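You operate a simulated robot arm through the tools that you are given. There is no shell and no other tool. Be economical: measure what you need, move in short steps, check, and stop when the job is done.

Carry out the task below with a simulated two-armed robot. There is one attempt and no reset: what you move stays moved.

TASK
Put the water glass on the ledge before the belt. Fetch the short glass four and stand it on the trough drainer. Pick up the pot marked "2" from the top of the pump bench with one hand, pass it to the other hand and put it on the second shelf from the bottom of the wire rack. Put the red brush on the top of the pump bench away on the brush ledge. Put the white tub that says "cane sugar" from the steel bench top on top of the yellow label roll there and the white tub that says "fine sugar" on the top of the light box. Take the filter cartridge from the trolley deck and put it on the bench beside the capper. Any order will do. Set down upright: water glass, short glass four, cup, white tub.

Only the result counts: the job must be done as asked and must still hold three seconds after the hand-in. Knocking over, shifting, dropping, spilling or breaking anything else fails it.

THE ROBOT
Two 6-joint arms with two-finger grippers on one trunk, on a base that drives. Base frame: it is fixed to the floor where the robot stands at the start and does not move with it; the origin is under the middle of the robot, x ahead of it, y to its left, z up. Units: m, degrees, N and s.
The left shoulder is at the start at [0.03, 0.178, 0.988], the right one opposite. With the tool pointing down near the work surface each hand reaches from about 0.46 to 0.84 m from the robot's upright axis, wherever it stands, measured 20 degrees to its own side. Places, roughly: bench beside the capper (20x15 cm) [0.24, 4.4, 0.84]; brush ledge (18x57 cm) [-4.8, -5.76, 1]; cup one, cup two [0.75, -0.75, 0.75]; filter cartridge [-3.75, 5.75, 1]; label roll (9x9x5 cm) [0.7, -5.4, 0.9]; ledge before the belt (20x13 cm) [0.24, 3.92, 0.84]; red brush (15x6x10 cm) [0.9, -0.8, 0.8]; second shelf of the wire rack [0.5, 2.2, 0.6]; short glass four [0.75, -0.5, 0.75]; top of the light box (16x16 cm) [1, -5.16, 0.92]; trough drainer [-2.6, -3.1, 0.8]; water glass [0.5, 0.25, 0.75]; white tub [0.75, -5.25, 1]. Payload 2.54 kg a hand.
The tool frame of a hand sits at the grasp point between the pads (the TCP): z along the fingers, y along the line on which they close. The tips reach 0.03 m beyond it. The gripper opens to 0.116 m. The gripper's body begins 0.095 m behind the TCP.
Orientation is told as [roll, pitch, yaw] about the base's x, y, z axes, in that order, counted from this pose: with the fingers straight down and closing along the base's y, the tool's x points along the base's -x, its y along +y and its z along -z.

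THE INTERFACE
- The arms move only by the tool step_arm. It takes "left_deltas", "right_deltas" or both (then of equal length, played together; a hand with none holds still); each is one flat list of numbers, 7 for each row, row after row: the shift along the tool's x, y, z in units of 30 mm (1.0 is 30 mm), then the turn, a rotation vector about the tool's x, y, z in units of 8 degrees (1.0 is 8 degrees), then the opening in per cent of the stroke, from 0 (shut) to 100 (fully open). In form: [dx, dy, dz, ax, ay, az, claw, dx, dy, dz, ax, ay, az, claw, ...]. A call has 1 to 12 rows; each row shifts and turns the commanded pose from where the row before left it, along the tool's axes as they then stand. A call with a number of a shift or a turn outside -1 to 1 is refused whole. Rows are played at 5 a second. More than 0.05 m and 8.6 degrees between two rows, or a gripper value outside its range, and nothing of the call is played. A pose out of reach is approached as far as the arm can. The call stops where the force on the tool passes 40 N (or 10 N more than at its start, if that is more) or the arm is blocked; 0.2 s more then pass. The fingers move at their own pace (about 0.153 m/s each) and stop on an object; they squeeze with about 37 N. The grip force told is the motor's: it shows also when the fingers shut on nothing. Time passes only in rows, and 0.2 s behind the last, so rows that do not move let the fingers close. It gives the time, the measured TCP pose, the force on the tool (base axes), the opening and the grip force at its end, in the units of the frame above (readings bear some noise), with the torque about the TCP (base axes, N m) and any sound that the robot's microphone picked up.
- Cameras (640 x 400 px; columns grow to the right, rows downward): "scene" is now at [0.0398, -0.0296, 1.7061]; the picture's right is [-0.38, -0.92, 0.00], its down [-0.73, 0.30, -0.62] and it looks along [0.57, -0.24, -0.79] (base axes); focal length 288 px, centre (320, 200). "left" rides on the left gripper at [0.069, 0.015, -0.122] in its tool frame; the picture's right is [-0.21, 0.98, 0.00], its down [-0.83, -0.18, -0.53] and it looks along [-0.52, -0.11, 0.85] (tool axes); focal length 251 px, centre (320, 200). "right" rides on the right gripper at [0.069, -0.015, -0.122] in its tool frame; the picture's right is [0.21, 0.98, 0.00], its down [-0.83, 0.18, -0.53] and it looks along [-0.52, 0.11, 0.85] (tool axes); focal length 251 px, centre (320, 200). There is no depth. A picture from a camera that has moved, and an enlarged one, comes with that camera's place and axes in the base frame and with its lens.
- snapshot(camera): a new picture of that camera. No time passes.
- lift_body(by): slides the trunk up (or, below 0, down) by that many m; the arms and the scene camera ride with it, the base frame stays. It gives what a move gives, with no picture.
- roll_base(legs): drives the robot by 1 to 6 legs, each [ahead, left, turn to the left] in m, m and degrees, along the robot's own axes; the way and the turn of a leg run together, so that a leg with both is an arc; at most 1.5 m and 180 degrees a leg. The arms and the cameras ride along, it lands a little off, and it stops where it bumps. It gives what a move gives.
- head_to(pan, tilt): turns the head with the scene camera to pan (to the left, within 143 degrees either way) and tilt (down, from -29 to 69), counted from straight ahead of the robot. It gives what a move gives.
- inspect(camera, box): a new picture of the part [left, top, right, bottom] of that camera's present view, enlarged. No time passes.
- hand_in(): hands the job in; it is judged then, once.

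Go step by step. Nothing tells you exact positions but the pictures and the camera data: compare them with the known pose of the tool, close in by small moves and look again before you grip or let go. The budget is 217 turns and 228 pictures, counting those below and the enlarged ones. Unless the task says otherwise, let go and move clear before handing in.

The tools are called after ">>>" as name(argument=value, ...) on one line, values as JSON. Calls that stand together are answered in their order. step_arm: Moves the arms, as the interface text tells. Its arguments: {"type":"object","properties":{"left_deltas":{"type":"array","items":{"type":"number"}},"right_deltas":{"type":"array","items":{"type":"number"}}},"required":[]} The other tools are called the same way: lift_body (by) slides the trunk up or down; roll_base (legs) drives the base; head_to (pan, tilt) turns the head that bears the scene camera; snapshot (camera) takes a picture; inspect (camera, box) takes an enlarged picture of a part of a camera's view; hand_in () hands the job in.

At the start:

```text
time_s: 0.0
left_eef_pos: [0.4845, -0.0732, 1.1197]
left_ee_rot: [-0.1, 0.0, 0.0]
left_force: [0.2, -0.4, -0.1]
left_wrist_torque: [0.03, 0.01, 0.02]
left_finger_gap: 0.1159
left_grasp_force: 0.2
right_eef_pos: [0.3254, -0.3469, 1.0529]
right_ee_rot: [0.0, 0.0, 0.1]
right_force: [-0.8, -0.3, -0.5]
right_wrist_torque: [0.02, -0.01, -0.03]
right_finger_gap: 0.1159
right_grasp_force: 0.0
trunk travel left (down, up): [-0.2, 0.34]
robot x, y, heading: [-0.0005, 0.0018, -0.2]
head pan, tilt: [-22.5, 52.0]
```

scene: 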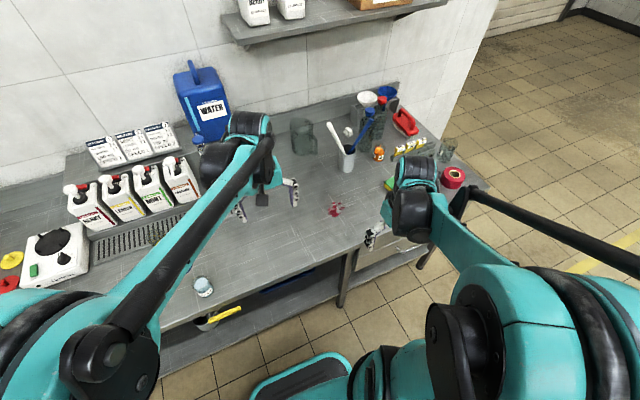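
right: 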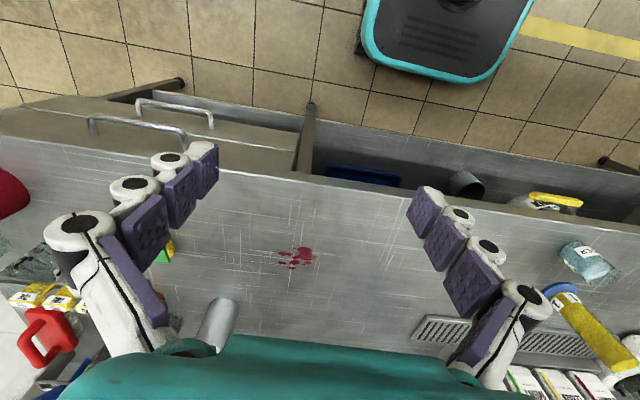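
left: 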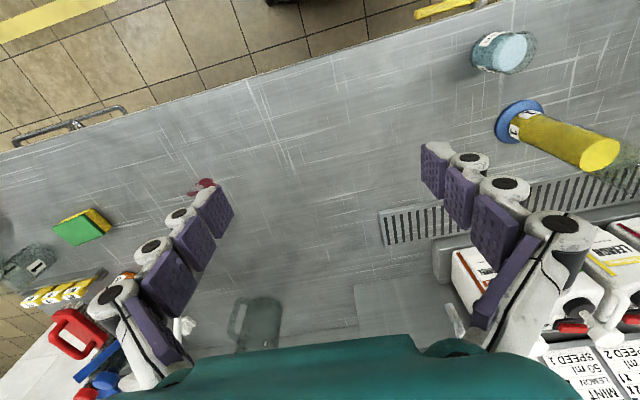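

I see the pump bench with many things on it; the arms hide part of it. I'll look closer before moving.

>>> inspect(camera="scene", box=[280, 70, 500, 260])

>>> inspect(camera="scene", box=[0, 100, 320, 350])

```text
2.11 times, centred on (390, 165) of scene
camera zoom: at [0.0398, -0.0296, 1.7061], right [-0.38, -0.92, 0.0], down [-0.73, 0.3, -0.62], along [0.57, -0.24, -0.79], focal length 606 px, centre (173, 274)
```

zoom: 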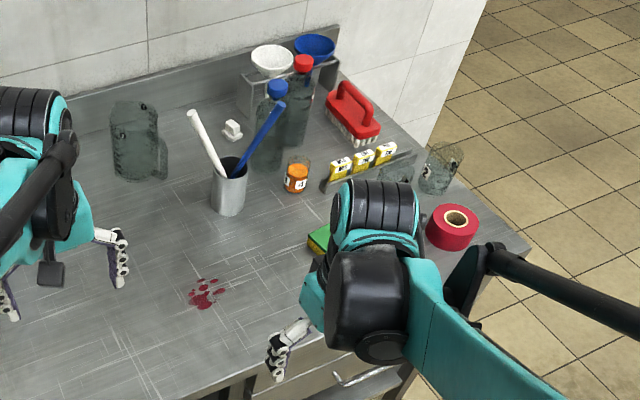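

```text
1.60 times, centred on (160, 225) of scene
camera zoom: at [0.0398, -0.0296, 1.7061], right [-0.38, -0.92, 0.0], down [-0.73, 0.3, -0.62], along [0.57, -0.24, -0.79], focal length 460 px, centre (576, 160)
```

zoom: 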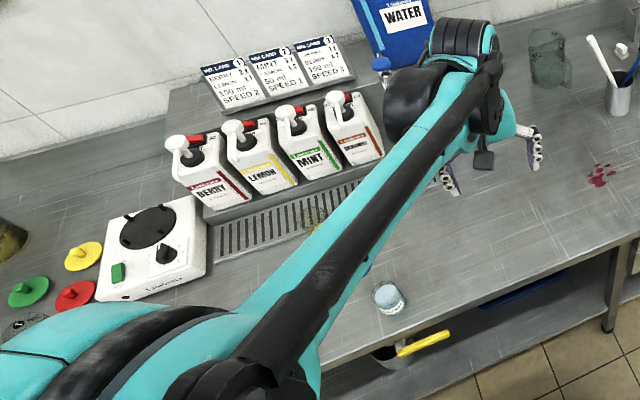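

I need to identify the glasses and the pots on the right end of the bench. I'll look closer with the hand cameras.

>>> inspect(camera="left", box=[0, 180, 200, 400])

>>> inspect(camera="left", box=[420, 0, 640, 150])

>>> inspect(camera="right", box=[0, 150, 240, 400])

```text
1.82 times, centred on (100, 290) of left
camera zoom: at [0.4162, -0.0597, 1.2418], right [0.21, 0.98, 0.0], down [0.83, -0.18, 0.53], along [0.52, -0.11, -0.85], focal length 457 px, centre (720, 36)
```

zoom: 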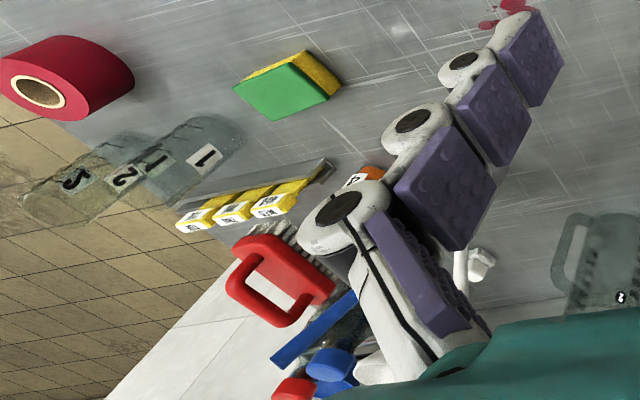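

```text
2.67 times, centred on (530, 75) of left
camera zoom: at [0.4162, -0.0597, 1.2418], right [0.21, 0.98, 0.0], down [0.83, -0.18, 0.53], along [0.52, -0.11, -0.85], focal length 670 px, centre (-240, 533)
```

zoom: 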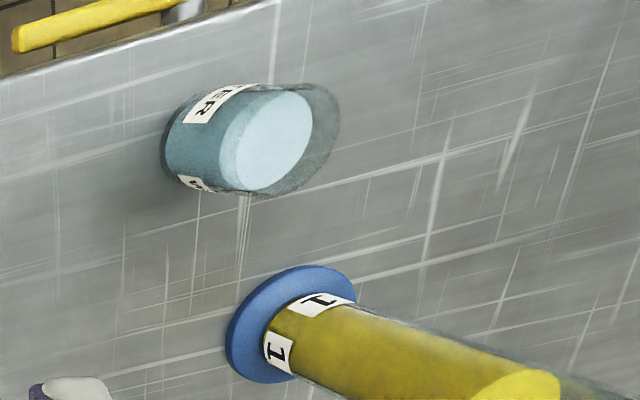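

```text
1.60 times, centred on (120, 275) of right
camera zoom: at [0.2564, -0.3639, 1.1728], right [-0.21, 0.98, 0.0], down [0.83, 0.18, 0.53], along [0.52, 0.11, -0.85], focal length 402 px, centre (640, 80)
```

zoom: 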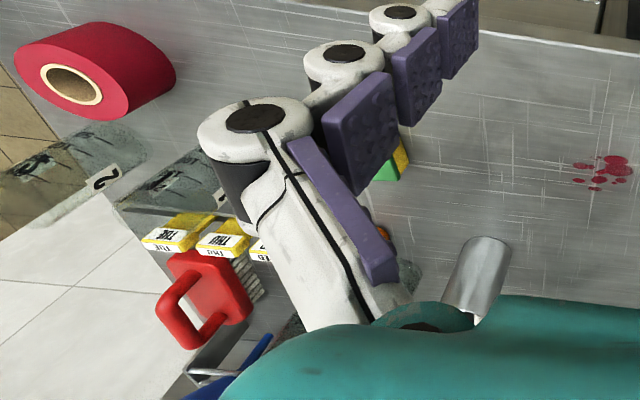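

Glass "WATER" is at about (0.48, 0.17), glass four (orange) and pots 1 and 2 (glass beakers) are at the right end. I'll strafe right to get a better look at them.

>>> roll_base(legs=[[0, -0.5, 0]])

>>> head_to(pan=-5, tilt=45)

>>> snapshot(camera="scene")

>>> snapshot(camera="left")

>>> snapshot(camera="right")

```text
time_s: 3.0
left_eef_pos: [0.4846, -0.5778, 1.1204]
left_ee_rot: [-0.1, -0.1, 0.0]
left_force: [0.5, -0.7, -0.3]
left_wrist_torque: [-0.01, -0.01, -0.03]
left_finger_gap: 0.116
left_grasp_force: 0.0
right_eef_pos: [0.3253, -0.8525, 1.0525]
right_ee_rot: [0.0, 0.0, 0.0]
right_force: [-0.4, -0.1, 0.0]
right_wrist_torque: [0.03, 0.02, 0.01]
right_finger_gap: 0.116
right_grasp_force: 0.1
trunk travel left (down, up): [-0.2, 0.34]
robot x, y, heading: [-0.0034, -0.5027, -0.1]
head pan, tilt: [-22.5, 52.0]
```

```text
time_s: 3.8
left_eef_pos: [0.4846, -0.576, 1.1199]
left_ee_rot: [0.0, 0.0, 0.1]
left_force: [0.0, 0.0, 0.5]
left_wrist_torque: [0.02, 0.02, -0.02]
left_finger_gap: 0.1161
left_grasp_force: 0.0
right_eef_pos: [0.3243, -0.8498, 1.0524]
right_ee_rot: [0.0, 0.0, 0.0]
right_force: [-0.5, 0.3, 0.6]
right_wrist_torque: [-0.04, 0.01, -0.02]
right_finger_gap: 0.1161
right_grasp_force: 0.1
trunk travel left (down, up): [-0.2, 0.34]
robot x, y, heading: [0.0034, -0.5022, -0.1]
head pan, tilt: [-5.0, 45.0]
```

```text
219 pictures are left
camera scene: at [0.0512, -0.51, 1.7157], right [-0.09, -1.0, 0.0], down [-0.7, 0.06, -0.71], along [0.7, -0.06, -0.71], focal length 288 px, centre (320, 200)
```

scene: 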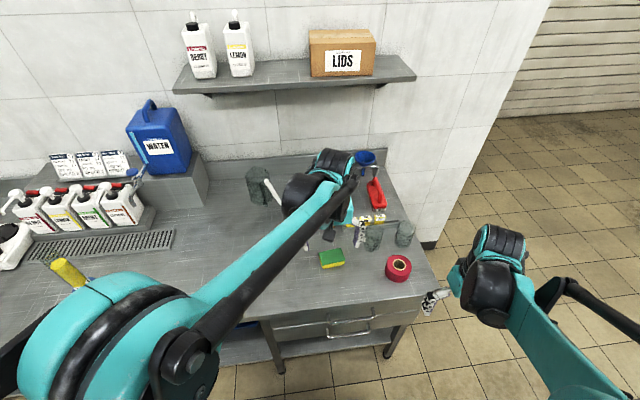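

```text
218 pictures are left
camera left: at [0.416, -0.5619, 1.2418], right [0.21, 0.98, 0.0], down [0.83, -0.18, 0.53], along [0.52, -0.11, -0.85], focal length 251 px, centre (320, 200)
```

left: 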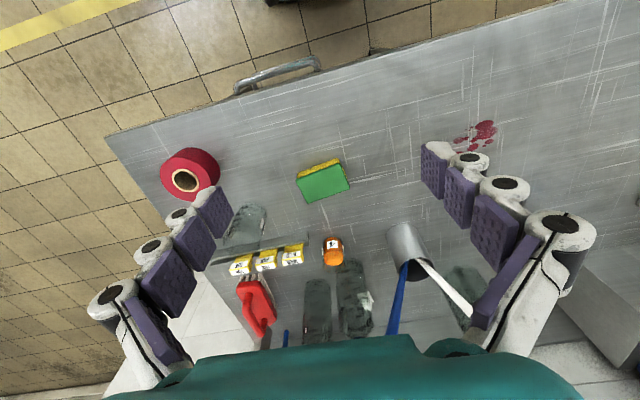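

```text
217 pictures are left
camera right: at [0.256, -0.8661, 1.1728], right [-0.21, 0.98, 0.0], down [0.83, 0.18, 0.53], along [0.52, 0.11, -0.85], focal length 251 px, centre (320, 200)
```

right: 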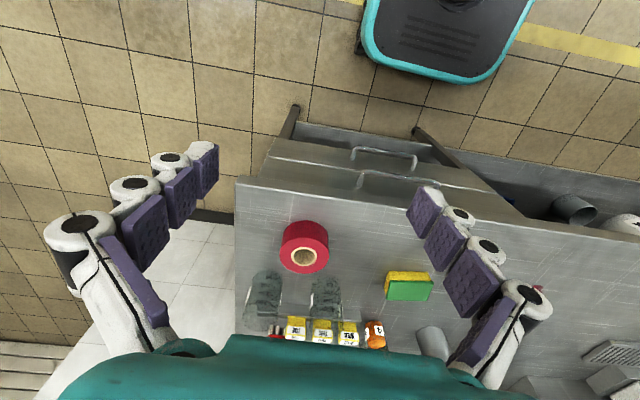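

The two glass pots stand near (0.74,-0.90) and (0.72,-0.77). I'll enlarge to read their marks and glass four.

>>> inspect(camera="right", box=[220, 230, 440, 360])

>>> inspect(camera="left", box=[180, 180, 420, 350])

>>> inspect(camera="scene", box=[300, 130, 460, 290])

```text
2.91 times, centred on (330, 295) of right
camera zoom: at [0.256, -0.8661, 1.1728], right [-0.21, 0.98, 0.0], down [0.83, 0.18, 0.53], along [0.52, 0.11, -0.85], focal length 731 px, centre (291, -76)
```

zoom: 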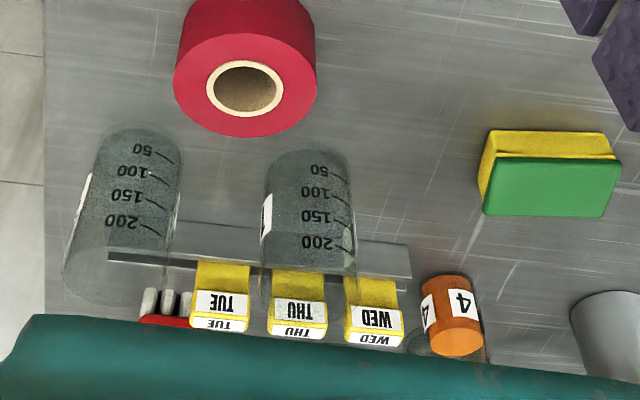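

```text
2.35 times, centred on (300, 265) of left
camera zoom: at [0.416, -0.5619, 1.2418], right [0.21, 0.98, 0.0], down [0.83, -0.18, 0.53], along [0.52, -0.11, -0.85], focal length 592 px, centre (367, 47)
```

zoom: 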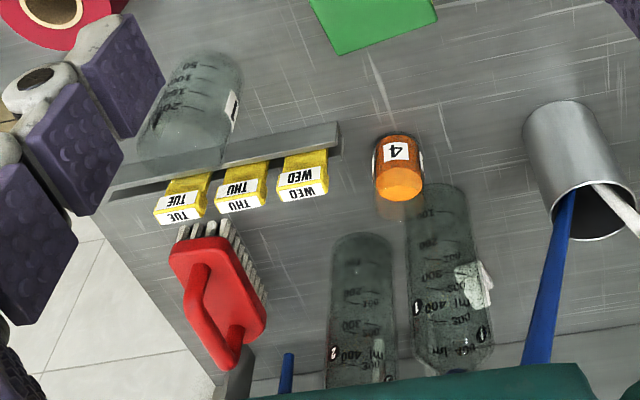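

```text
2.50 times, centred on (380, 210) of scene
camera zoom: at [0.0512, -0.51, 1.7157], right [-0.09, -1.0, 0.0], down [-0.7, 0.06, -0.71], along [0.7, -0.06, -0.71], focal length 720 px, centre (170, 175)
```

zoom: 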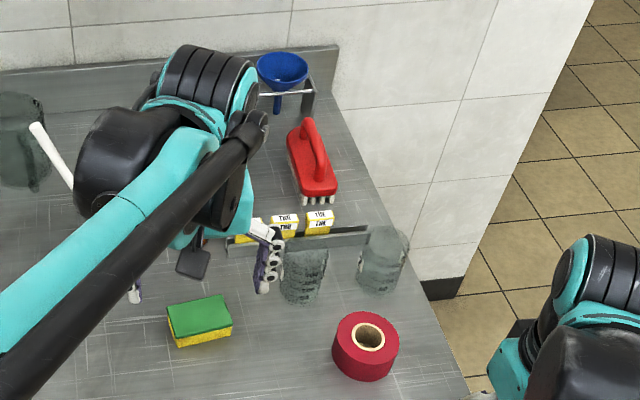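

Glass four is the orange one; pot 2 is the outer beaker, about (0.69,-0.88), with its middle at z≈0.86. Before choosing a grip I look at the rack from here.

>>> head_to(pan=80, tilt=15)

>>> snapshot(camera="scene")

>>> inspect(camera="scene", box=[200, 80, 440, 250])

```text
time_s: 5.3
left_eef_pos: [0.4844, -0.5769, 1.1197]
left_ee_rot: [0.0, 0.0, 0.0]
left_force: [0.2, -0.6, -0.3]
left_wrist_torque: [0.02, -0.02, 0.02]
left_finger_gap: 0.116
left_grasp_force: 0.1
right_eef_pos: [0.3252, -0.8508, 1.0516]
right_ee_rot: [0.1, 0.0, 0.0]
right_force: [-0.3, -0.4, -0.3]
right_wrist_torque: [0.02, 0.0, 0.0]
right_finger_gap: 0.1158
right_grasp_force: 0.2
trunk travel left (down, up): [-0.2, 0.34]
robot x, y, heading: [-0.001, -0.4984, 0.2]
head pan, tilt: [80.0, 15.0]
```

```text
213 pictures are left
camera scene: at [-0.0134, -0.4109, 1.7625], right [0.98, -0.17, 0.0], down [-0.05, -0.26, -0.97], along [0.17, 0.95, -0.26], focal length 288 px, centre (320, 200)
```

scene: 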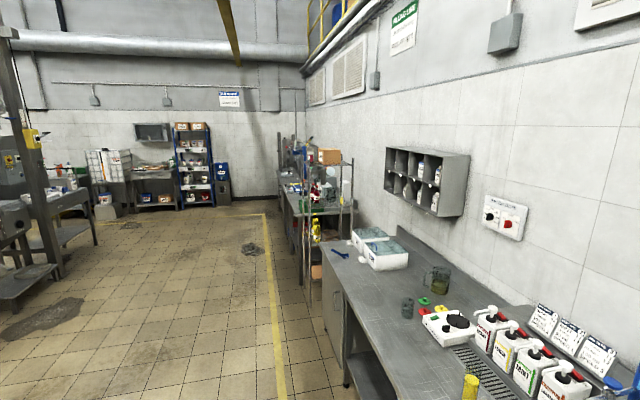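

```text
2.35 times, centred on (320, 165) of scene
camera zoom: at [-0.0134, -0.4109, 1.7625], right [0.98, -0.17, 0.0], down [-0.05, -0.26, -0.97], along [0.17, 0.95, -0.26], focal length 677 px, centre (320, 282)
```

zoom: 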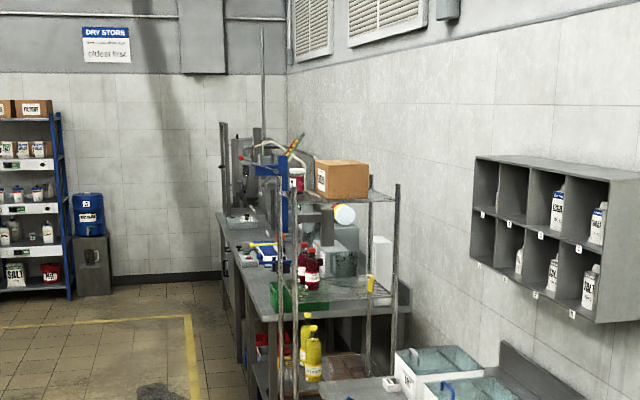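

The rack has roomy open shelves. Now the right hand goes above pot 2.

>>> step_arm(right_deltas=[-1, -0.1, 0, 0, 0, 0, 100, -1, -0.1, 0, 0, 0, 0, 100, -1, -0.1, 0, 0, 0, 0, 100, -1, -0.1, 0, 0, 0, 0, 100, -1, -0.1, 0, 0, 0, 0, 100, -1, -0.1, 0, 0, 0, 0, 100, -1, -0.1, 0, 0, 0, 0, 100, -1, -0.1, 0, 0, 0, 0, 100, -1, -0.1, 0, 0, 0, 0, 100, -1, -0.1, 0, 0, 0, 0, 100, -1, 0, 0, 0, 0, 0, 100])

>>> snapshot(camera="right")

>>> head_to(pan=-20, tilt=45)

>>> snapshot(camera="scene")

```text
time_s: 7.7
left_eef_pos: [0.486, -0.5767, 1.1197]
left_ee_rot: [0.1, 0.0, 0.1]
left_force: [-0.3, -0.2, 0.1]
left_wrist_torque: [-0.03, -0.02, -0.01]
left_finger_gap: 0.116
left_grasp_force: 0.0
right_eef_pos: [0.6551, -0.881, 1.0518]
right_ee_rot: [0.0, 0.2, 0.0]
right_force: [0.0, -0.8, 1.1]
right_wrist_torque: [0.01, 0.03, 0.01]
right_finger_gap: 0.116
right_grasp_force: 0.0
trunk travel left (down, up): [-0.2, 0.34]
robot x, y, heading: [-0.0016, -0.5016, 0.0]
head pan, tilt: [80.0, 15.0]
```

```text
211 pictures are left
camera right: at [0.5867, -0.8962, 1.1721], right [-0.21, 0.98, 0.0], down [0.83, 0.18, 0.53], along [0.52, 0.11, -0.85], focal length 251 px, centre (320, 200)
```

right: 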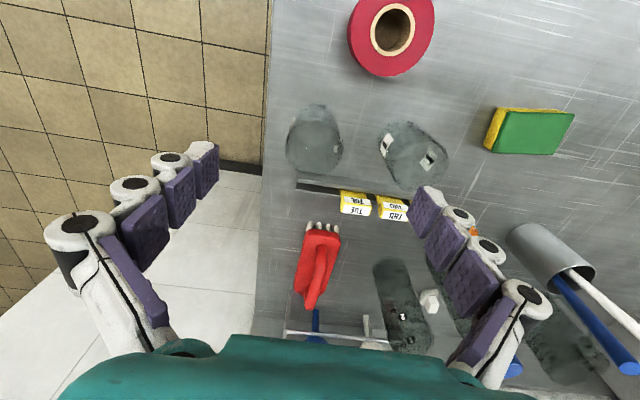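

```text
time_s: 9.5
left_eef_pos: [0.4853, -0.5769, 1.1204]
left_ee_rot: [0.0, 0.0, 0.0]
left_force: [0.7, 0.2, 0.0]
left_wrist_torque: [0.0, -0.02, -0.02]
left_finger_gap: 0.1161
left_grasp_force: 0.1
right_eef_pos: [0.6547, -0.8803, 1.0512]
right_ee_rot: [0.0, 0.1, 0.1]
right_force: [-0.4, -0.7, -1.0]
right_wrist_torque: [0.01, 0.01, -0.01]
right_finger_gap: 0.1159
right_grasp_force: 0.1
trunk travel left (down, up): [-0.2, 0.34]
robot x, y, heading: [-0.0002, -0.5017, 0.1]
head pan, tilt: [-20.0, 45.0]
```

```text
210 pictures are left
camera scene: at [0.0468, -0.5307, 1.7157], right [-0.34, -0.94, 0.0], down [-0.66, 0.24, -0.71], along [0.66, -0.24, -0.71], focal length 288 px, centre (320, 200)
```

scene: 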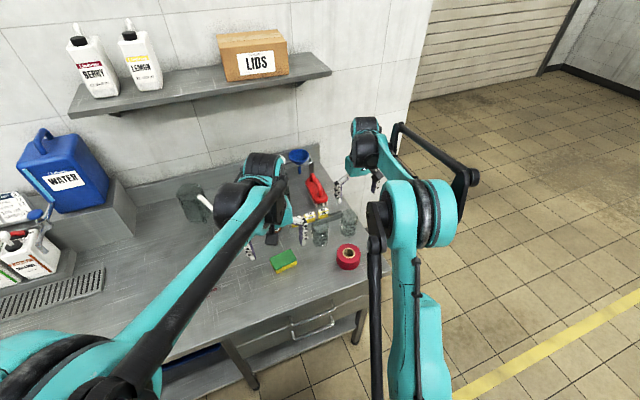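

By triangulation pot 2's middle is about (0.69,-0.882,0.863), about 7 cm wide. I move above it and down to just over the rim.

>>> step_arm(right_deltas=[-0.6, 0, 0, 0, 0, 0, 100, -0.55, 0, 0, 0, 0, 0, 100, 0, 0, 1, 0, 0, 0, 100, 0, 0, 1, 0, 0, 0, 100, 0, 0, 1, 0, 0, 0, 100, 0, 0, 0, 0, 0, 0, 100])

>>> snapshot(camera="right")

>>> inspect(camera="scene", box=[270, 150, 410, 290])

```text
time_s: 10.9
left_eef_pos: [0.4853, -0.5772, 1.1197]
left_ee_rot: [-0.1, 0.1, 0.0]
left_force: [-0.5, 0.2, 0.3]
left_wrist_torque: [0.0, 0.02, 0.01]
left_finger_gap: 0.1161
left_grasp_force: 0.1
right_eef_pos: [0.6899, -0.8792, 0.9616]
right_ee_rot: [0.0, 0.0, 0.0]
right_force: [-0.2, -0.6, 0.5]
right_wrist_torque: [-0.01, -0.02, -0.04]
right_finger_gap: 0.1159
right_grasp_force: 0.1
trunk travel left (down, up): [-0.2, 0.34]
robot x, y, heading: [0.0003, -0.5034, -0.1]
head pan, tilt: [-20.0, 45.0]
```

```text
209 pictures are left
camera right: at [0.6205, -0.8957, 1.0824], right [-0.21, 0.98, 0.0], down [0.83, 0.18, 0.53], along [0.52, 0.11, -0.85], focal length 251 px, centre (320, 200)
```

right: 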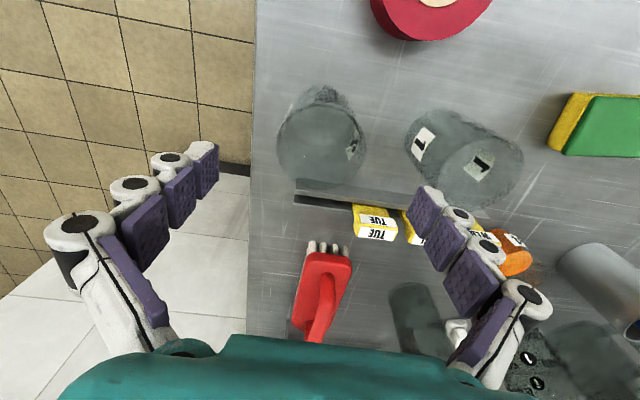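

```text
2.86 times, centred on (340, 220) of scene
camera zoom: at [0.0463, -0.5305, 1.7157], right [-0.34, -0.94, 0.0], down [-0.66, 0.24, -0.71], along [0.66, -0.24, -0.71], focal length 822 px, centre (263, 143)
```

zoom: 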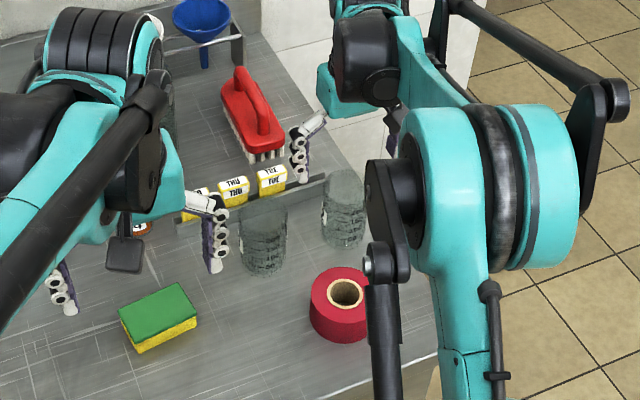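

The hand is centred over pot 2. I go down around the rim and close.

>>> step_arm(right_deltas=[0, 0, 1, 0, 0, 0, 100, 0, 0, 1, 0, 0, 0, 100, 0, 0, 0.9, 0, 0, 0, 100, 0, 0, 0, 0, 0, 0, 100])

>>> snapshot(camera="right")

>>> inspect(camera="scene", box=[300, 180, 390, 260])

```text
time_s: 11.9
left_eef_pos: [0.4838, -0.5788, 1.1215]
left_ee_rot: [0.0, 0.0, -0.1]
left_force: [-0.2, -0.4, 0.6]
left_wrist_torque: [-0.02, 0.0, 0.01]
left_finger_gap: 0.1158
left_grasp_force: 0.0
right_eef_pos: [0.6894, -0.8809, 0.876]
right_ee_rot: [-0.1, 0.1, 0.0]
right_force: [-0.9, -0.4, 0.0]
right_wrist_torque: [-0.06, -0.04, -0.01]
right_finger_gap: 0.1157
right_grasp_force: 0.1
trunk travel left (down, up): [-0.2, 0.34]
robot x, y, heading: [0.0034, -0.5034, 0.1]
head pan, tilt: [-20.0, 45.0]
```

```text
207 pictures are left
camera right: at [0.6211, -0.8964, 0.9962], right [-0.21, 0.98, 0.0], down [0.83, 0.18, 0.53], along [0.52, 0.11, -0.85], focal length 251 px, centre (320, 200)
```

right: 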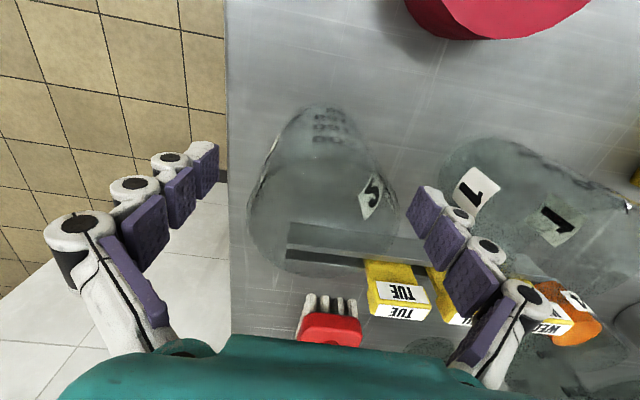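

```text
5.00 times, centred on (345, 220) of scene
camera zoom: at [0.0462, -0.5304, 1.7157], right [-0.34, -0.94, 0.0], down [-0.66, 0.24, -0.71], along [0.66, -0.24, -0.71], focal length 1439 px, centre (195, 100)
```

zoom: 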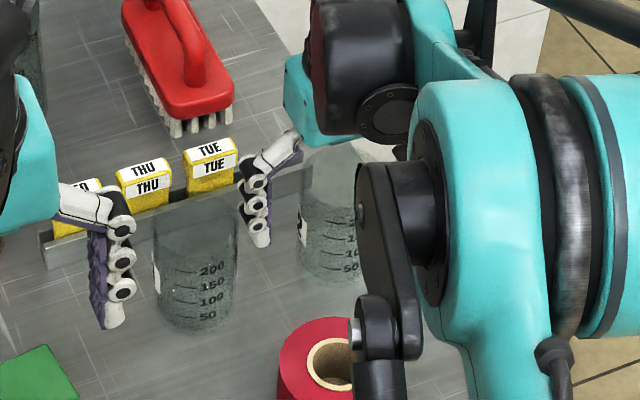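

The pot is between the right fingers, rim ~2 cm above the TCP. Closing, then lifting a little.

>>> step_arm(right_deltas=[0, 0, 0, 0, 0, 0, 0, 0, 0, 0, 0, 0, 0, 0, 0, 0, 0, 0, 0, 0, 0, 0, 0, 0, 0, 0, 0, 0, 0, 0, -0.5, 0, 0, 0, 0, 0, 0, -0.5, 0, 0, 0, 0])

>>> snapshot(camera="right")

```text
time_s: 13.3
left_eef_pos: [0.484, -0.5769, 1.1201]
left_ee_rot: [-0.1, 0.0, 0.0]
left_force: [0.3, -0.2, 0.5]
left_wrist_torque: [0.02, 0.01, -0.01]
left_finger_gap: 0.1159
left_grasp_force: 0.1
right_eef_pos: [0.6895, -0.8827, 0.9042]
right_ee_rot: [0.0, 0.0, 0.0]
right_force: [0.0, 1.1, -0.2]
right_wrist_torque: [0.0, 0.03, -0.02]
right_finger_gap: 0.0606
right_grasp_force: 36.4
trunk travel left (down, up): [-0.2, 0.34]
robot x, y, heading: [-0.0012, -0.5014, -0.3]
head pan, tilt: [-20.0, 45.0]
```

```text
205 pictures are left
camera right: at [0.6207, -0.8963, 1.026], right [-0.21, 0.98, 0.0], down [0.83, 0.18, 0.53], along [0.52, 0.11, -0.85], focal length 251 px, centre (320, 200)
```

right: 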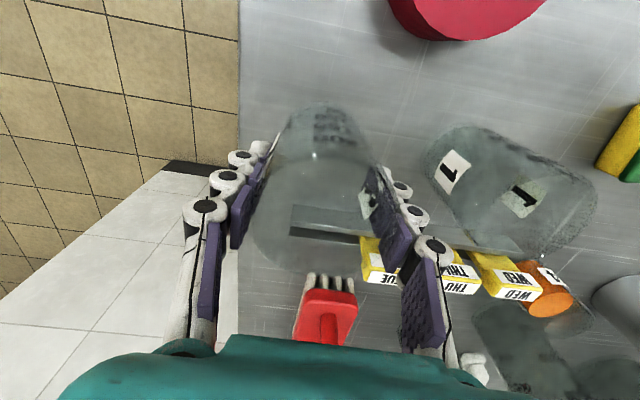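

Pot 2 is held. I raise it and turn the left hand to a slanted, forward-right pose for the hand-over.

>>> step_arm(left_deltas=[-0.1, 1, -0.35, 0, 0, 0, 100, -0.1, 1, -0.35, 0, 0, 0, 100, 0, 1, -0.35, 0, 0, 0, 100, 0, 1, -0.35, 0, 0, 0, 100, 0, 0, 0, 0, -0.9375, 0, 100, 0, 0, 0, 0, -0.9375, 0, 100, 0, 0, 0, 0, -0.9375, 0, 100, 0, 0, 0, 0, -0.9375, 0, 100, 0, 0, 0, 0, -0.9375, 0, 100, 0, 0, 0, 0, -0.9375, 0, 100, 0, 0, 0, 0, -0.9375, 0, 100, 0, 0, 0, 0, -0.9375, 0, 100], right_deltas=[0, 0, -1, 0, 0, 0, 0, 0, 0, -1, 0, 0, 0, 0, 0, 0, -1, 0, 0, 0, 0, 0, 0, -1, 0, 0, 0, 0, 0, 0, -1, 0, 0, 0, 0, 0, 0, -1, 0, 0, 0, 0, 0, 0, -1, 0, 0, 0, 0, 0, 0, 0, 0, 0, 0, 0, 0, 0, 0, 0, 0, 0, 0, 0, 0, 0, 0, 0, 0, 0, 0, 0, 0, 0, 0, 0, 0, 0, 0, 0, 0, 0, 0, 0])

>>> step_arm(left_deltas=[0, 0, 0, 0.812, 0, 0.469, 100, 0, 0, 0, 0.812, 0, 0.469, 100, 0, 0, 0, 0.812, 0, 0.469, 100, 0, 0, 0, 0.812, 0, 0.469, 100, 0, 0, 0, 0.812, 0, 0.469, 100, 0, 0, 0, 0.812, 0, 0.469, 100, 0, 0, 0, 0, 0, 0, 100, 0, 0, 0, 0, 0, 0, 100, 0, 0, 0, 0, 0, 0, 100, 0, 0, 0, 0, 0, 0, 100, 0, 0, 0, 0, 0, 0, 100, 0, 0, 0, 0, 0, 0, 100], right_deltas=[0.25, 0.7, 0, 0, 0, 0, 0, 0.25, 0.7, 0, 0, 0, 0, 0, 0.25, 0.7, 0, 0, 0, 0, 0, 0.25, 0.7, 0, 0, 0, 0, 0, 0.25, 0.7, 0, 0, 0, 0, 0, 0.25, 0.7, 0, 0, 0, 0, 0, 0.25, 0.8, 0, 0, 0, 0, 0, 0.25, 0.9, 0, 0, 0, 0, 0, 0.25, 0.9, 0, 0, 0, 0, 0, 0.25, 1, 0, 0, 0, 0, 0, 0.25, 1, 0, 0, 0, 0, 0, 0.25, 1, 0, 0, 0, 0, 0])

>>> head_to(pan=-5, tilt=40)

>>> snapshot(camera="scene")

>>> snapshot(camera="left")

```text
time_s: 15.9
left_eef_pos: [0.4911, -0.4572, 1.1624]
left_ee_rot: [0.0, -60.2, 0.0]
left_force: [0.1, 1.2, -0.7]
left_wrist_torque: [0.01, 0.03, 0.0]
left_finger_gap: 0.1161
left_grasp_force: 0.0
right_eef_pos: [0.69, -0.8807, 1.1155]
right_ee_rot: [0.0, 0.0, -0.1]
right_force: [-0.6, -0.2, 0.5]
right_wrist_torque: [0.02, 0.0, 0.0]
right_finger_gap: 0.0608
right_grasp_force: 37.1
trunk travel left (down, up): [-0.2, 0.34]
robot x, y, heading: [0.001, -0.5029, 0.2]
head pan, tilt: [-20.0, 45.0]
```

```text
time_s: 18.5
left_eef_pos: [0.4909, -0.456, 1.1622]
left_ee_rot: [0.0, -59.9, -45.0]
left_force: [-0.5, -0.4, 0.1]
left_wrist_torque: [0.01, -0.03, -0.02]
left_finger_gap: 0.116
left_grasp_force: 0.0
right_eef_pos: [0.5988, -0.5841, 1.1148]
right_ee_rot: [0.0, 0.0, -0.1]
right_force: [-1.0, 0.0, -0.5]
right_wrist_torque: [0.03, -0.01, 0.01]
right_finger_gap: 0.0606
right_grasp_force: 36.9
trunk travel left (down, up): [-0.2, 0.34]
robot x, y, heading: [0.0042, -0.5036, -0.0]
head pan, tilt: [-20.0, 45.0]
```

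```text
time_s: 19.3
left_eef_pos: [0.4901, -0.4569, 1.1623]
left_ee_rot: [0.0, -60.0, -45.0]
left_force: [0.4, 0.2, -0.3]
left_wrist_torque: [0.02, -0.01, -0.01]
left_finger_gap: 0.1161
left_grasp_force: 0.0
right_eef_pos: [0.5992, -0.5864, 1.1148]
right_ee_rot: [0.0, 0.0, 0.0]
right_force: [0.3, -0.2, -0.7]
right_wrist_torque: [-0.02, 0.02, -0.02]
right_finger_gap: 0.0606
right_grasp_force: 36.8
trunk travel left (down, up): [-0.2, 0.34]
robot x, y, heading: [0.0037, -0.5033, -0.1]
head pan, tilt: [-5.0, 40.0]
```

```text
204 pictures are left
camera scene: at [0.055, -0.5102, 1.7229], right [-0.09, -1.0, 0.0], down [-0.64, 0.06, -0.77], along [0.76, -0.07, -0.64], focal length 288 px, centre (320, 200)
```

scene: 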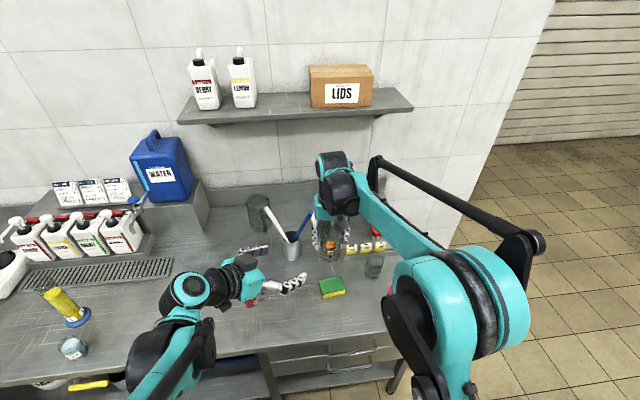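

```text
203 pictures are left
camera left: at [0.4029, -0.3474, 1.1628], right [0.77, 0.61, 0.19], down [-0.16, -0.09, 0.98], along [0.62, -0.78, 0.03], focal length 251 px, centre (320, 200)
```

left: 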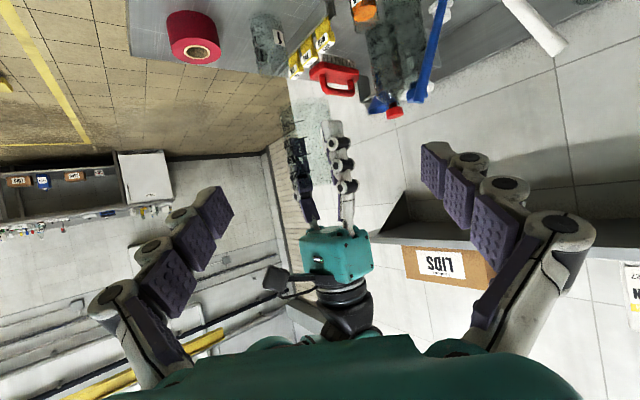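

The left hand is posed; now I check the pot's bottom height in the left camera.

>>> inspect(camera="left", box=[250, 60, 390, 260])

>>> inspect(camera="scene", box=[220, 180, 380, 320])

```text
2.00 times, centred on (320, 160) of left
camera zoom: at [0.4029, -0.3474, 1.1628], right [0.77, 0.61, 0.19], down [-0.16, -0.09, 0.98], along [0.62, -0.78, 0.03], focal length 503 px, centre (320, 280)
```

zoom: 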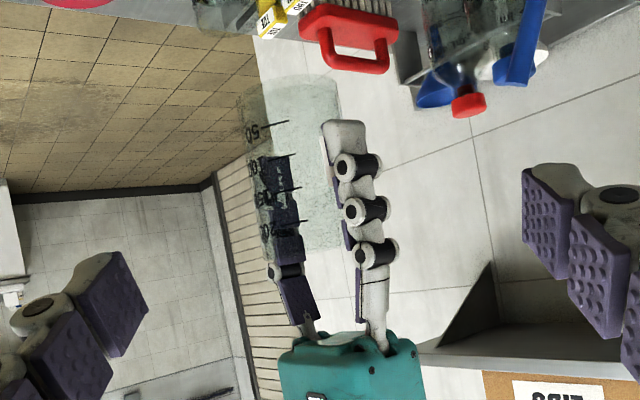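

```text
2.86 times, centred on (300, 250) of scene
camera zoom: at [0.055, -0.5102, 1.7229], right [-0.09, -1.0, 0.0], down [-0.64, 0.06, -0.77], along [0.76, -0.07, -0.64], focal length 822 px, centre (377, 57)
```

zoom: 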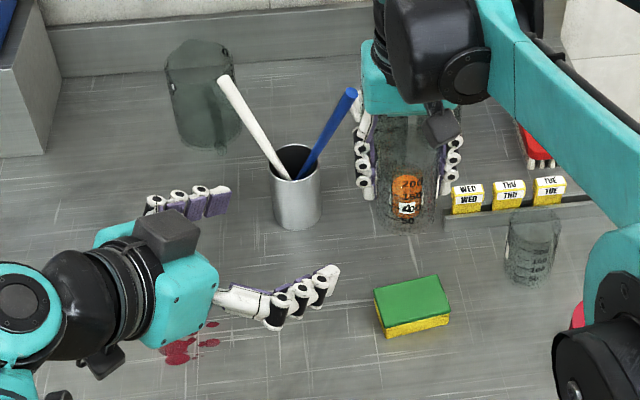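

Pot: rim z≈1.145, bottom≈1.05. I yaw the right hand +45° so the two hands grip at right angles, and line the left one up.

>>> step_arm(right_deltas=[0, 0, 0, 0, 0, -0.9375, 0, 0, 0, 0, 0, 0, -0.9375, 0, 0, 0, 0, 0, 0, -0.9375, 0, 0, 0, 0, 0, 0, -0.9375, 0, 0, 0, 0, 0, 0, -0.9375, 0, 0, 0, 0, 0, 0, -0.9375, 0], left_deltas=[-0.17, -0.25, 0, 0, 0, 0, 100, -0.17, -0.25, 0, 0, 0, 0, 100, 0, 0, 0.5, 0, 0, 0, 100, 0, 0, 0.5, 0, 0, 0, 100, 0, 0, 0, 0, 0, 0, 100, 0, 0, 0, 0, 0, 0, 100])

>>> snapshot(camera="left")

>>> inspect(camera="scene", box=[220, 180, 380, 320])

```text
time_s: 20.7
left_eef_pos: [0.5028, -0.4882, 1.1561]
left_ee_rot: [-0.1, -60.0, -44.9]
left_force: [-0.4, 0.3, 0.0]
left_wrist_torque: [-0.02, 0.01, -0.01]
left_finger_gap: 0.116
left_grasp_force: 0.0
right_eef_pos: [0.5999, -0.5875, 1.1148]
right_ee_rot: [-0.1, 0.0, 45.1]
right_force: [0.2, -0.5, -0.2]
right_wrist_torque: [-0.01, -0.02, -0.01]
right_finger_gap: 0.0606
right_grasp_force: 36.8
trunk travel left (down, up): [-0.2, 0.34]
robot x, y, heading: [0.0003, -0.5019, -0.0]
head pan, tilt: [-5.0, 40.0]
```

```text
200 pictures are left
camera left: at [0.4142, -0.3799, 1.157], right [0.77, 0.61, 0.19], down [-0.16, -0.09, 0.98], along [0.62, -0.78, 0.03], focal length 251 px, centre (320, 200)
```

left: 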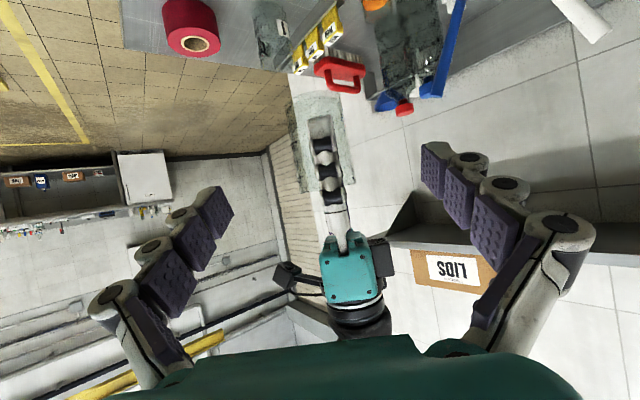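

```text
2.86 times, centred on (300, 250) of scene
camera zoom: at [0.0553, -0.5103, 1.7229], right [-0.09, -1.0, 0.0], down [-0.64, 0.06, -0.77], along [0.76, -0.07, -0.64], focal length 822 px, centre (377, 57)
```

zoom: 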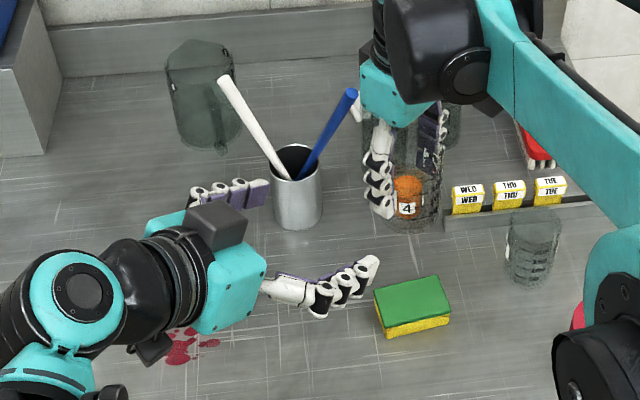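

Aligned. Advance most of the way and look.

>>> step_arm(left_deltas=[0, 0, 0.9, 0, 0, 0, 100, 0, 0, 0.9, 0, 0, 0, 100, 0, 0, 0.9, 0, 0, 0, 100, 0, 0, 0.7, 0, 0, 0, 100])

>>> snapshot(camera="left")

>>> inspect(camera="scene", box=[260, 180, 380, 290])

```text
time_s: 21.7
left_eef_pos: [0.5652, -0.5525, 1.1049]
left_ee_rot: [0.1, -60.0, -44.9]
left_force: [0.0, -0.2, -0.1]
left_wrist_torque: [0.0, -0.02, 0.02]
left_finger_gap: 0.1161
left_grasp_force: 0.1
right_eef_pos: [0.6003, -0.5874, 1.115]
right_ee_rot: [0.1, 0.0, 45.0]
right_force: [-0.2, 0.3, 0.6]
right_wrist_torque: [0.0, 0.01, 0.02]
right_finger_gap: 0.0607
right_grasp_force: 37.0
trunk travel left (down, up): [-0.2, 0.34]
robot x, y, heading: [0.0004, -0.501, -0.1]
head pan, tilt: [-5.0, 40.0]
```

```text
198 pictures are left
camera left: at [0.4774, -0.4425, 1.1054], right [0.77, 0.61, 0.19], down [-0.16, -0.09, 0.98], along [0.62, -0.78, 0.03], focal length 251 px, centre (320, 200)
```

left: 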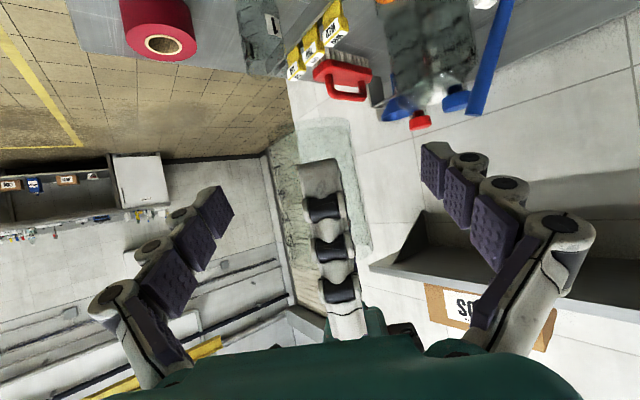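

```text
3.64 times, centred on (320, 235) of scene
camera zoom: at [0.0557, -0.5106, 1.7229], right [-0.09, -1.0, 0.0], down [-0.64, 0.06, -0.77], along [0.76, -0.07, -0.64], focal length 1046 px, centre (320, 73)
```

zoom: 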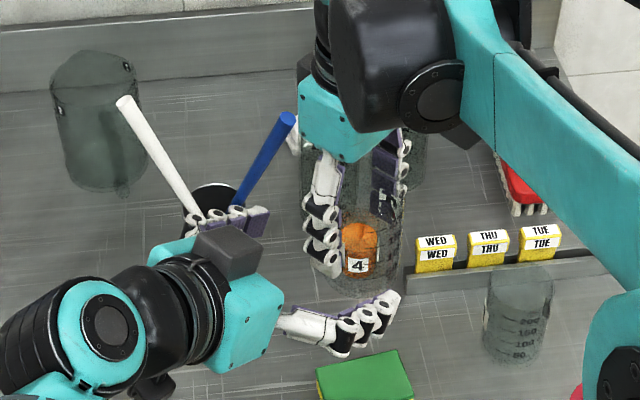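

Continue to the pot, then close gently with the left hand.

>>> step_arm(left_deltas=[0, 0, 0.7, 0, 0, 0, 100, 0, 0, 0.7, 0, 0, 0, 100, 0, 0, 0, 0, 0, 0, 100])

>>> snapshot(camera="left")

>>> inspect(camera="scene", box=[260, 180, 380, 290])

```text
time_s: 22.5
left_eef_pos: [0.5912, -0.5769, 1.0841]
left_ee_rot: [0.0, -60.0, -45.0]
left_force: [0.0, -0.1, -0.3]
left_wrist_torque: [-0.02, 0.02, 0.03]
left_finger_gap: 0.1156
left_grasp_force: 0.1
right_eef_pos: [0.5992, -0.5856, 1.1145]
right_ee_rot: [0.0, 0.0, 45.0]
right_force: [-0.1, 0.3, -0.1]
right_wrist_torque: [-0.02, 0.01, -0.01]
right_finger_gap: 0.0605
right_grasp_force: 36.8
trunk travel left (down, up): [-0.2, 0.34]
robot x, y, heading: [-0.0009, -0.5034, 0.2]
head pan, tilt: [-5.0, 40.0]
```

```text
196 pictures are left
camera left: at [0.5029, -0.4682, 1.0846], right [0.77, 0.61, 0.19], down [-0.16, -0.09, 0.98], along [0.62, -0.78, 0.03], focal length 251 px, centre (320, 200)
```

left: 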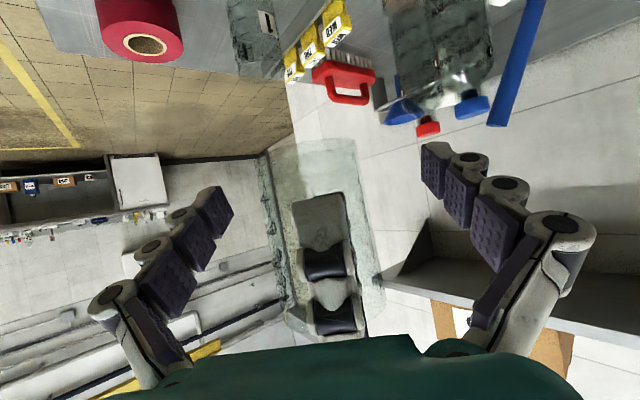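

```text
3.64 times, centred on (320, 235) of scene
camera zoom: at [0.0549, -0.5101, 1.723], right [-0.09, -1.0, 0.0], down [-0.64, 0.06, -0.77], along [0.76, -0.07, -0.64], focal length 1046 px, centre (320, 73)
```

zoom: 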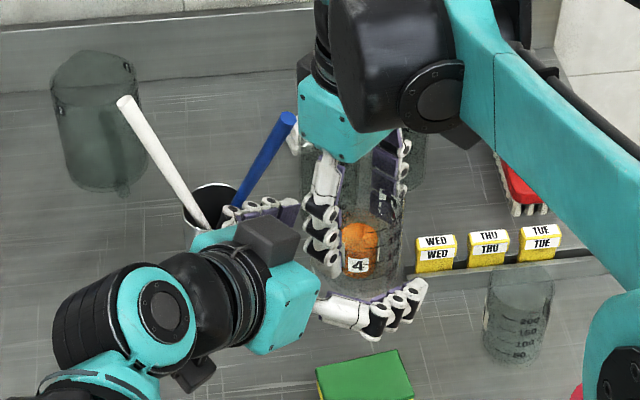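

The pot is between the left fingers. Close the left hand, then open the right a bit.

>>> step_arm(left_deltas=[0, 0, 0, 0, 0, 0, 0, 0, 0, 0, 0, 0, 0, 0, 0, 0, 0, 0, 0, 0, 0, 0, 0, 0, 0, 0, 0, 0])

```text
time_s: 23.4
left_eef_pos: [0.5889, -0.5799, 1.0836]
left_ee_rot: [-0.2, -59.9, -45.2]
left_force: [-1.4, 0.6, 1.8]
left_wrist_torque: [0.05, -0.32, 0.03]
left_finger_gap: 0.0603
left_grasp_force: 37.4
right_eef_pos: [0.6015, -0.5851, 1.1138]
right_ee_rot: [-0.3, -0.4, 45.0]
right_force: [1.2, 0.1, -2.5]
right_wrist_torque: [-0.07, 0.24, -0.07]
right_finger_gap: 0.0607
right_grasp_force: 36.9
trunk travel left (down, up): [-0.2, 0.34]
robot x, y, heading: [-0.0023, -0.5038, 0.1]
head pan, tilt: [-5.0, 40.0]
stopped in row 4 (right hand): the force on the tool passed its limit at 41 N (the readings are from after the stop); the commanded pose is now the measured one
```

Both hold it. Now the right opens and lifts straight up.

>>> step_arm(right_deltas=[0, 0, 0, 0, 0, 0, 85, 0, 0, 0, 0, 0, 0, 85, 0, 0, 0, 0, 0, 0, 85, 0, 0, -0.7, 0, 0, 0, 85, 0, 0, -1, 0, 0, 0, 85, 0, 0, -1, 0, 0, 0, 85, 0, 0, -1, 0, 0, 0, 85])

>>> snapshot(camera="left")

>>> inspect(camera="scene", box=[220, 150, 400, 310])

```text
time_s: 25.0
left_eef_pos: [0.5881, -0.5797, 1.0845]
left_ee_rot: [-0.2, -60.0, -45.1]
left_force: [0.0, -0.6, -0.2]
left_wrist_torque: [0.01, -0.02, -0.02]
left_finger_gap: 0.06
left_grasp_force: 37.5
right_eef_pos: [0.6003, -0.5852, 1.2254]
right_ee_rot: [-0.2, -0.4, 45.0]
right_force: [0.0, 0.0, 0.3]
right_wrist_torque: [-0.01, 0.0, 0.01]
right_finger_gap: 0.0989
right_grasp_force: 0.0
trunk travel left (down, up): [-0.2, 0.34]
robot x, y, heading: [0.001, -0.5033, -0.0]
head pan, tilt: [-5.0, 40.0]
```

```text
194 pictures are left
camera left: at [0.5012, -0.4694, 1.0847], right [0.77, 0.61, 0.18], down [-0.16, -0.09, 0.98], along [0.62, -0.79, 0.03], focal length 251 px, centre (320, 200)
```

left: 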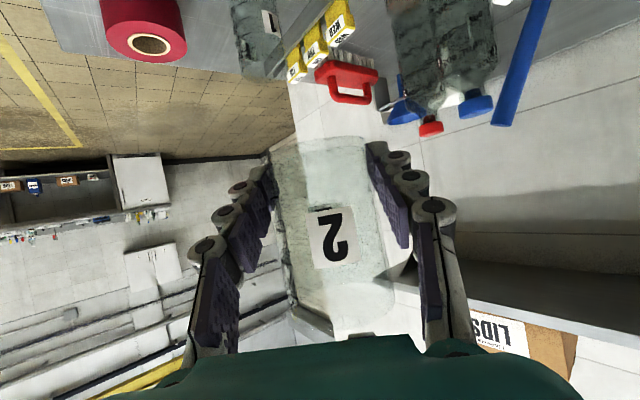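

```text
2.50 times, centred on (310, 230) of scene
camera zoom: at [0.0546, -0.5102, 1.723], right [-0.09, -1.0, 0.0], down [-0.64, 0.06, -0.77], along [0.76, -0.07, -0.64], focal length 720 px, centre (345, 125)
```

zoom: 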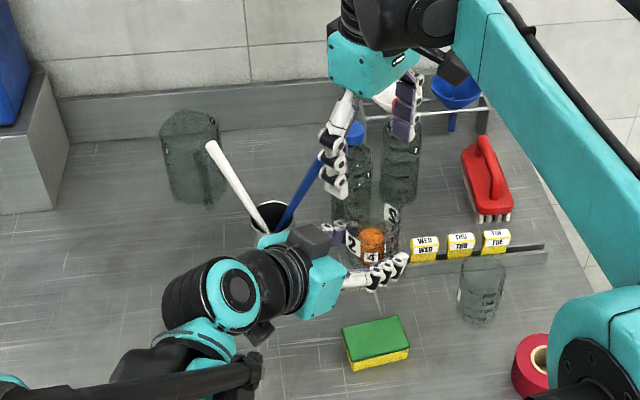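

Handed over: the left hand holds pot "2". I retract both arms to travel poses.

>>> step_arm(left_deltas=[0, 0, -0.3, 0, 0, 0, 0, 0.35, 0.24, -0.9, 0, 0, 0, 0, 0.35, 0.24, -0.9, 0, 0, 0, 0, 0.35, 0.24, -0.9, 0, 0, 0, 0, 0.35, 0.24, -0.9, 0, 0, 0, 0, 0.35, 0.24, -0.9, 0, 0, 0, 0, 0.35, 0.24, -0.9, 0, 0, 0, 0, 0.35, 0.24, -0.9, 0, 0, 0, 0, 0.35, 0.24, -0.9, 0, 0, 0, 0, 0.35, 0.24, -0.9, 0, 0, 0, 0, 0, 0, 0, 0, 0, 0, 0, 0, 0, 0, 0, 0, 0, 0], right_deltas=[0.9, -0.08, 0, 0, 0, 0, 100, 0.9, -0.08, 0, 0, 0, 0, 100, 0.9, -0.08, 0.25, 0, 0, 0, 100, 0.9, -0.08, 0.25, 0, 0, 0, 100, 0.9, -0.08, 0.25, 0, 0, 0, 100, 0.9, -0.08, 0.25, 0, 0, 0, 100, 0.9, -0.08, 0.25, 0, 0, 0, 100, 0.9, -0.08, 0.25, 0, 0, 0, 100, 0.9, -0.08, 0.25, 0, 0, 0, 100, 0.9, -0.08, 0.25, 0, 0, 0, 100, 0, 0, 0.25, 0, 0, 0, 100, 0, 0, 0.25, 0, 0, 0, 100])

>>> step_arm(left_deltas=[0, 0, 0, -0.812, 0, -0.469, 0, 0, 0, 0, -0.812, 0, -0.469, 0, 0, 0, 0, -0.812, 0, -0.469, 0, 0, 0, 0, -0.812, 0, -0.469, 0, 0, 0, 0, -0.812, 0, -0.469, 0, 0, 0, 0, -0.812, 0, -0.469, 0], right_deltas=[0, 0, 0, 0, 0, 0.9375, 100, 0, 0, 0, 0, 0, 0.9375, 100, 0, 0, 0, 0, 0, 0.9375, 100, 0, 0, 0, 0, 0, 0.9375, 100, 0, 0, 0, 0, 0, 0.9375, 100, 0, 0, 0, 0, 0, 0.9375, 100])

```text
time_s: 27.6
left_eef_pos: [0.4475, -0.3444, 1.1285]
left_ee_rot: [-0.2, -60.0, -45.2]
left_force: [0.0, -0.3, -0.5]
left_wrist_torque: [-0.02, 0.02, -0.03]
left_finger_gap: 0.0599
left_grasp_force: 37.4
right_eef_pos: [0.4279, -0.7937, 1.1497]
right_ee_rot: [-0.2, -0.4, 45.1]
right_force: [-1.4, -0.1, 0.1]
right_wrist_torque: [0.0, 0.0, -0.01]
right_finger_gap: 0.116
right_grasp_force: 0.1
trunk travel left (down, up): [-0.2, 0.34]
robot x, y, heading: [0.0024, -0.5021, -0.1]
head pan, tilt: [-5.0, 40.0]
```

```text
time_s: 29.0
left_eef_pos: [0.4479, -0.3462, 1.1277]
left_ee_rot: [0.1, -60.0, -0.4]
left_force: [-1.4, 0.3, -1.0]
left_wrist_torque: [-0.04, 0.0, -0.02]
left_finger_gap: 0.0602
left_grasp_force: 37.3
right_eef_pos: [0.4285, -0.7927, 1.1495]
right_ee_rot: [0.2, -0.5, -0.2]
right_force: [0.0, -0.2, 0.5]
right_wrist_torque: [-0.01, -0.02, 0.0]
right_finger_gap: 0.1159
right_grasp_force: 0.0
trunk travel left (down, up): [-0.2, 0.34]
robot x, y, heading: [-0.0011, -0.5019, -0.1]
head pan, tilt: [-5.0, 40.0]
```

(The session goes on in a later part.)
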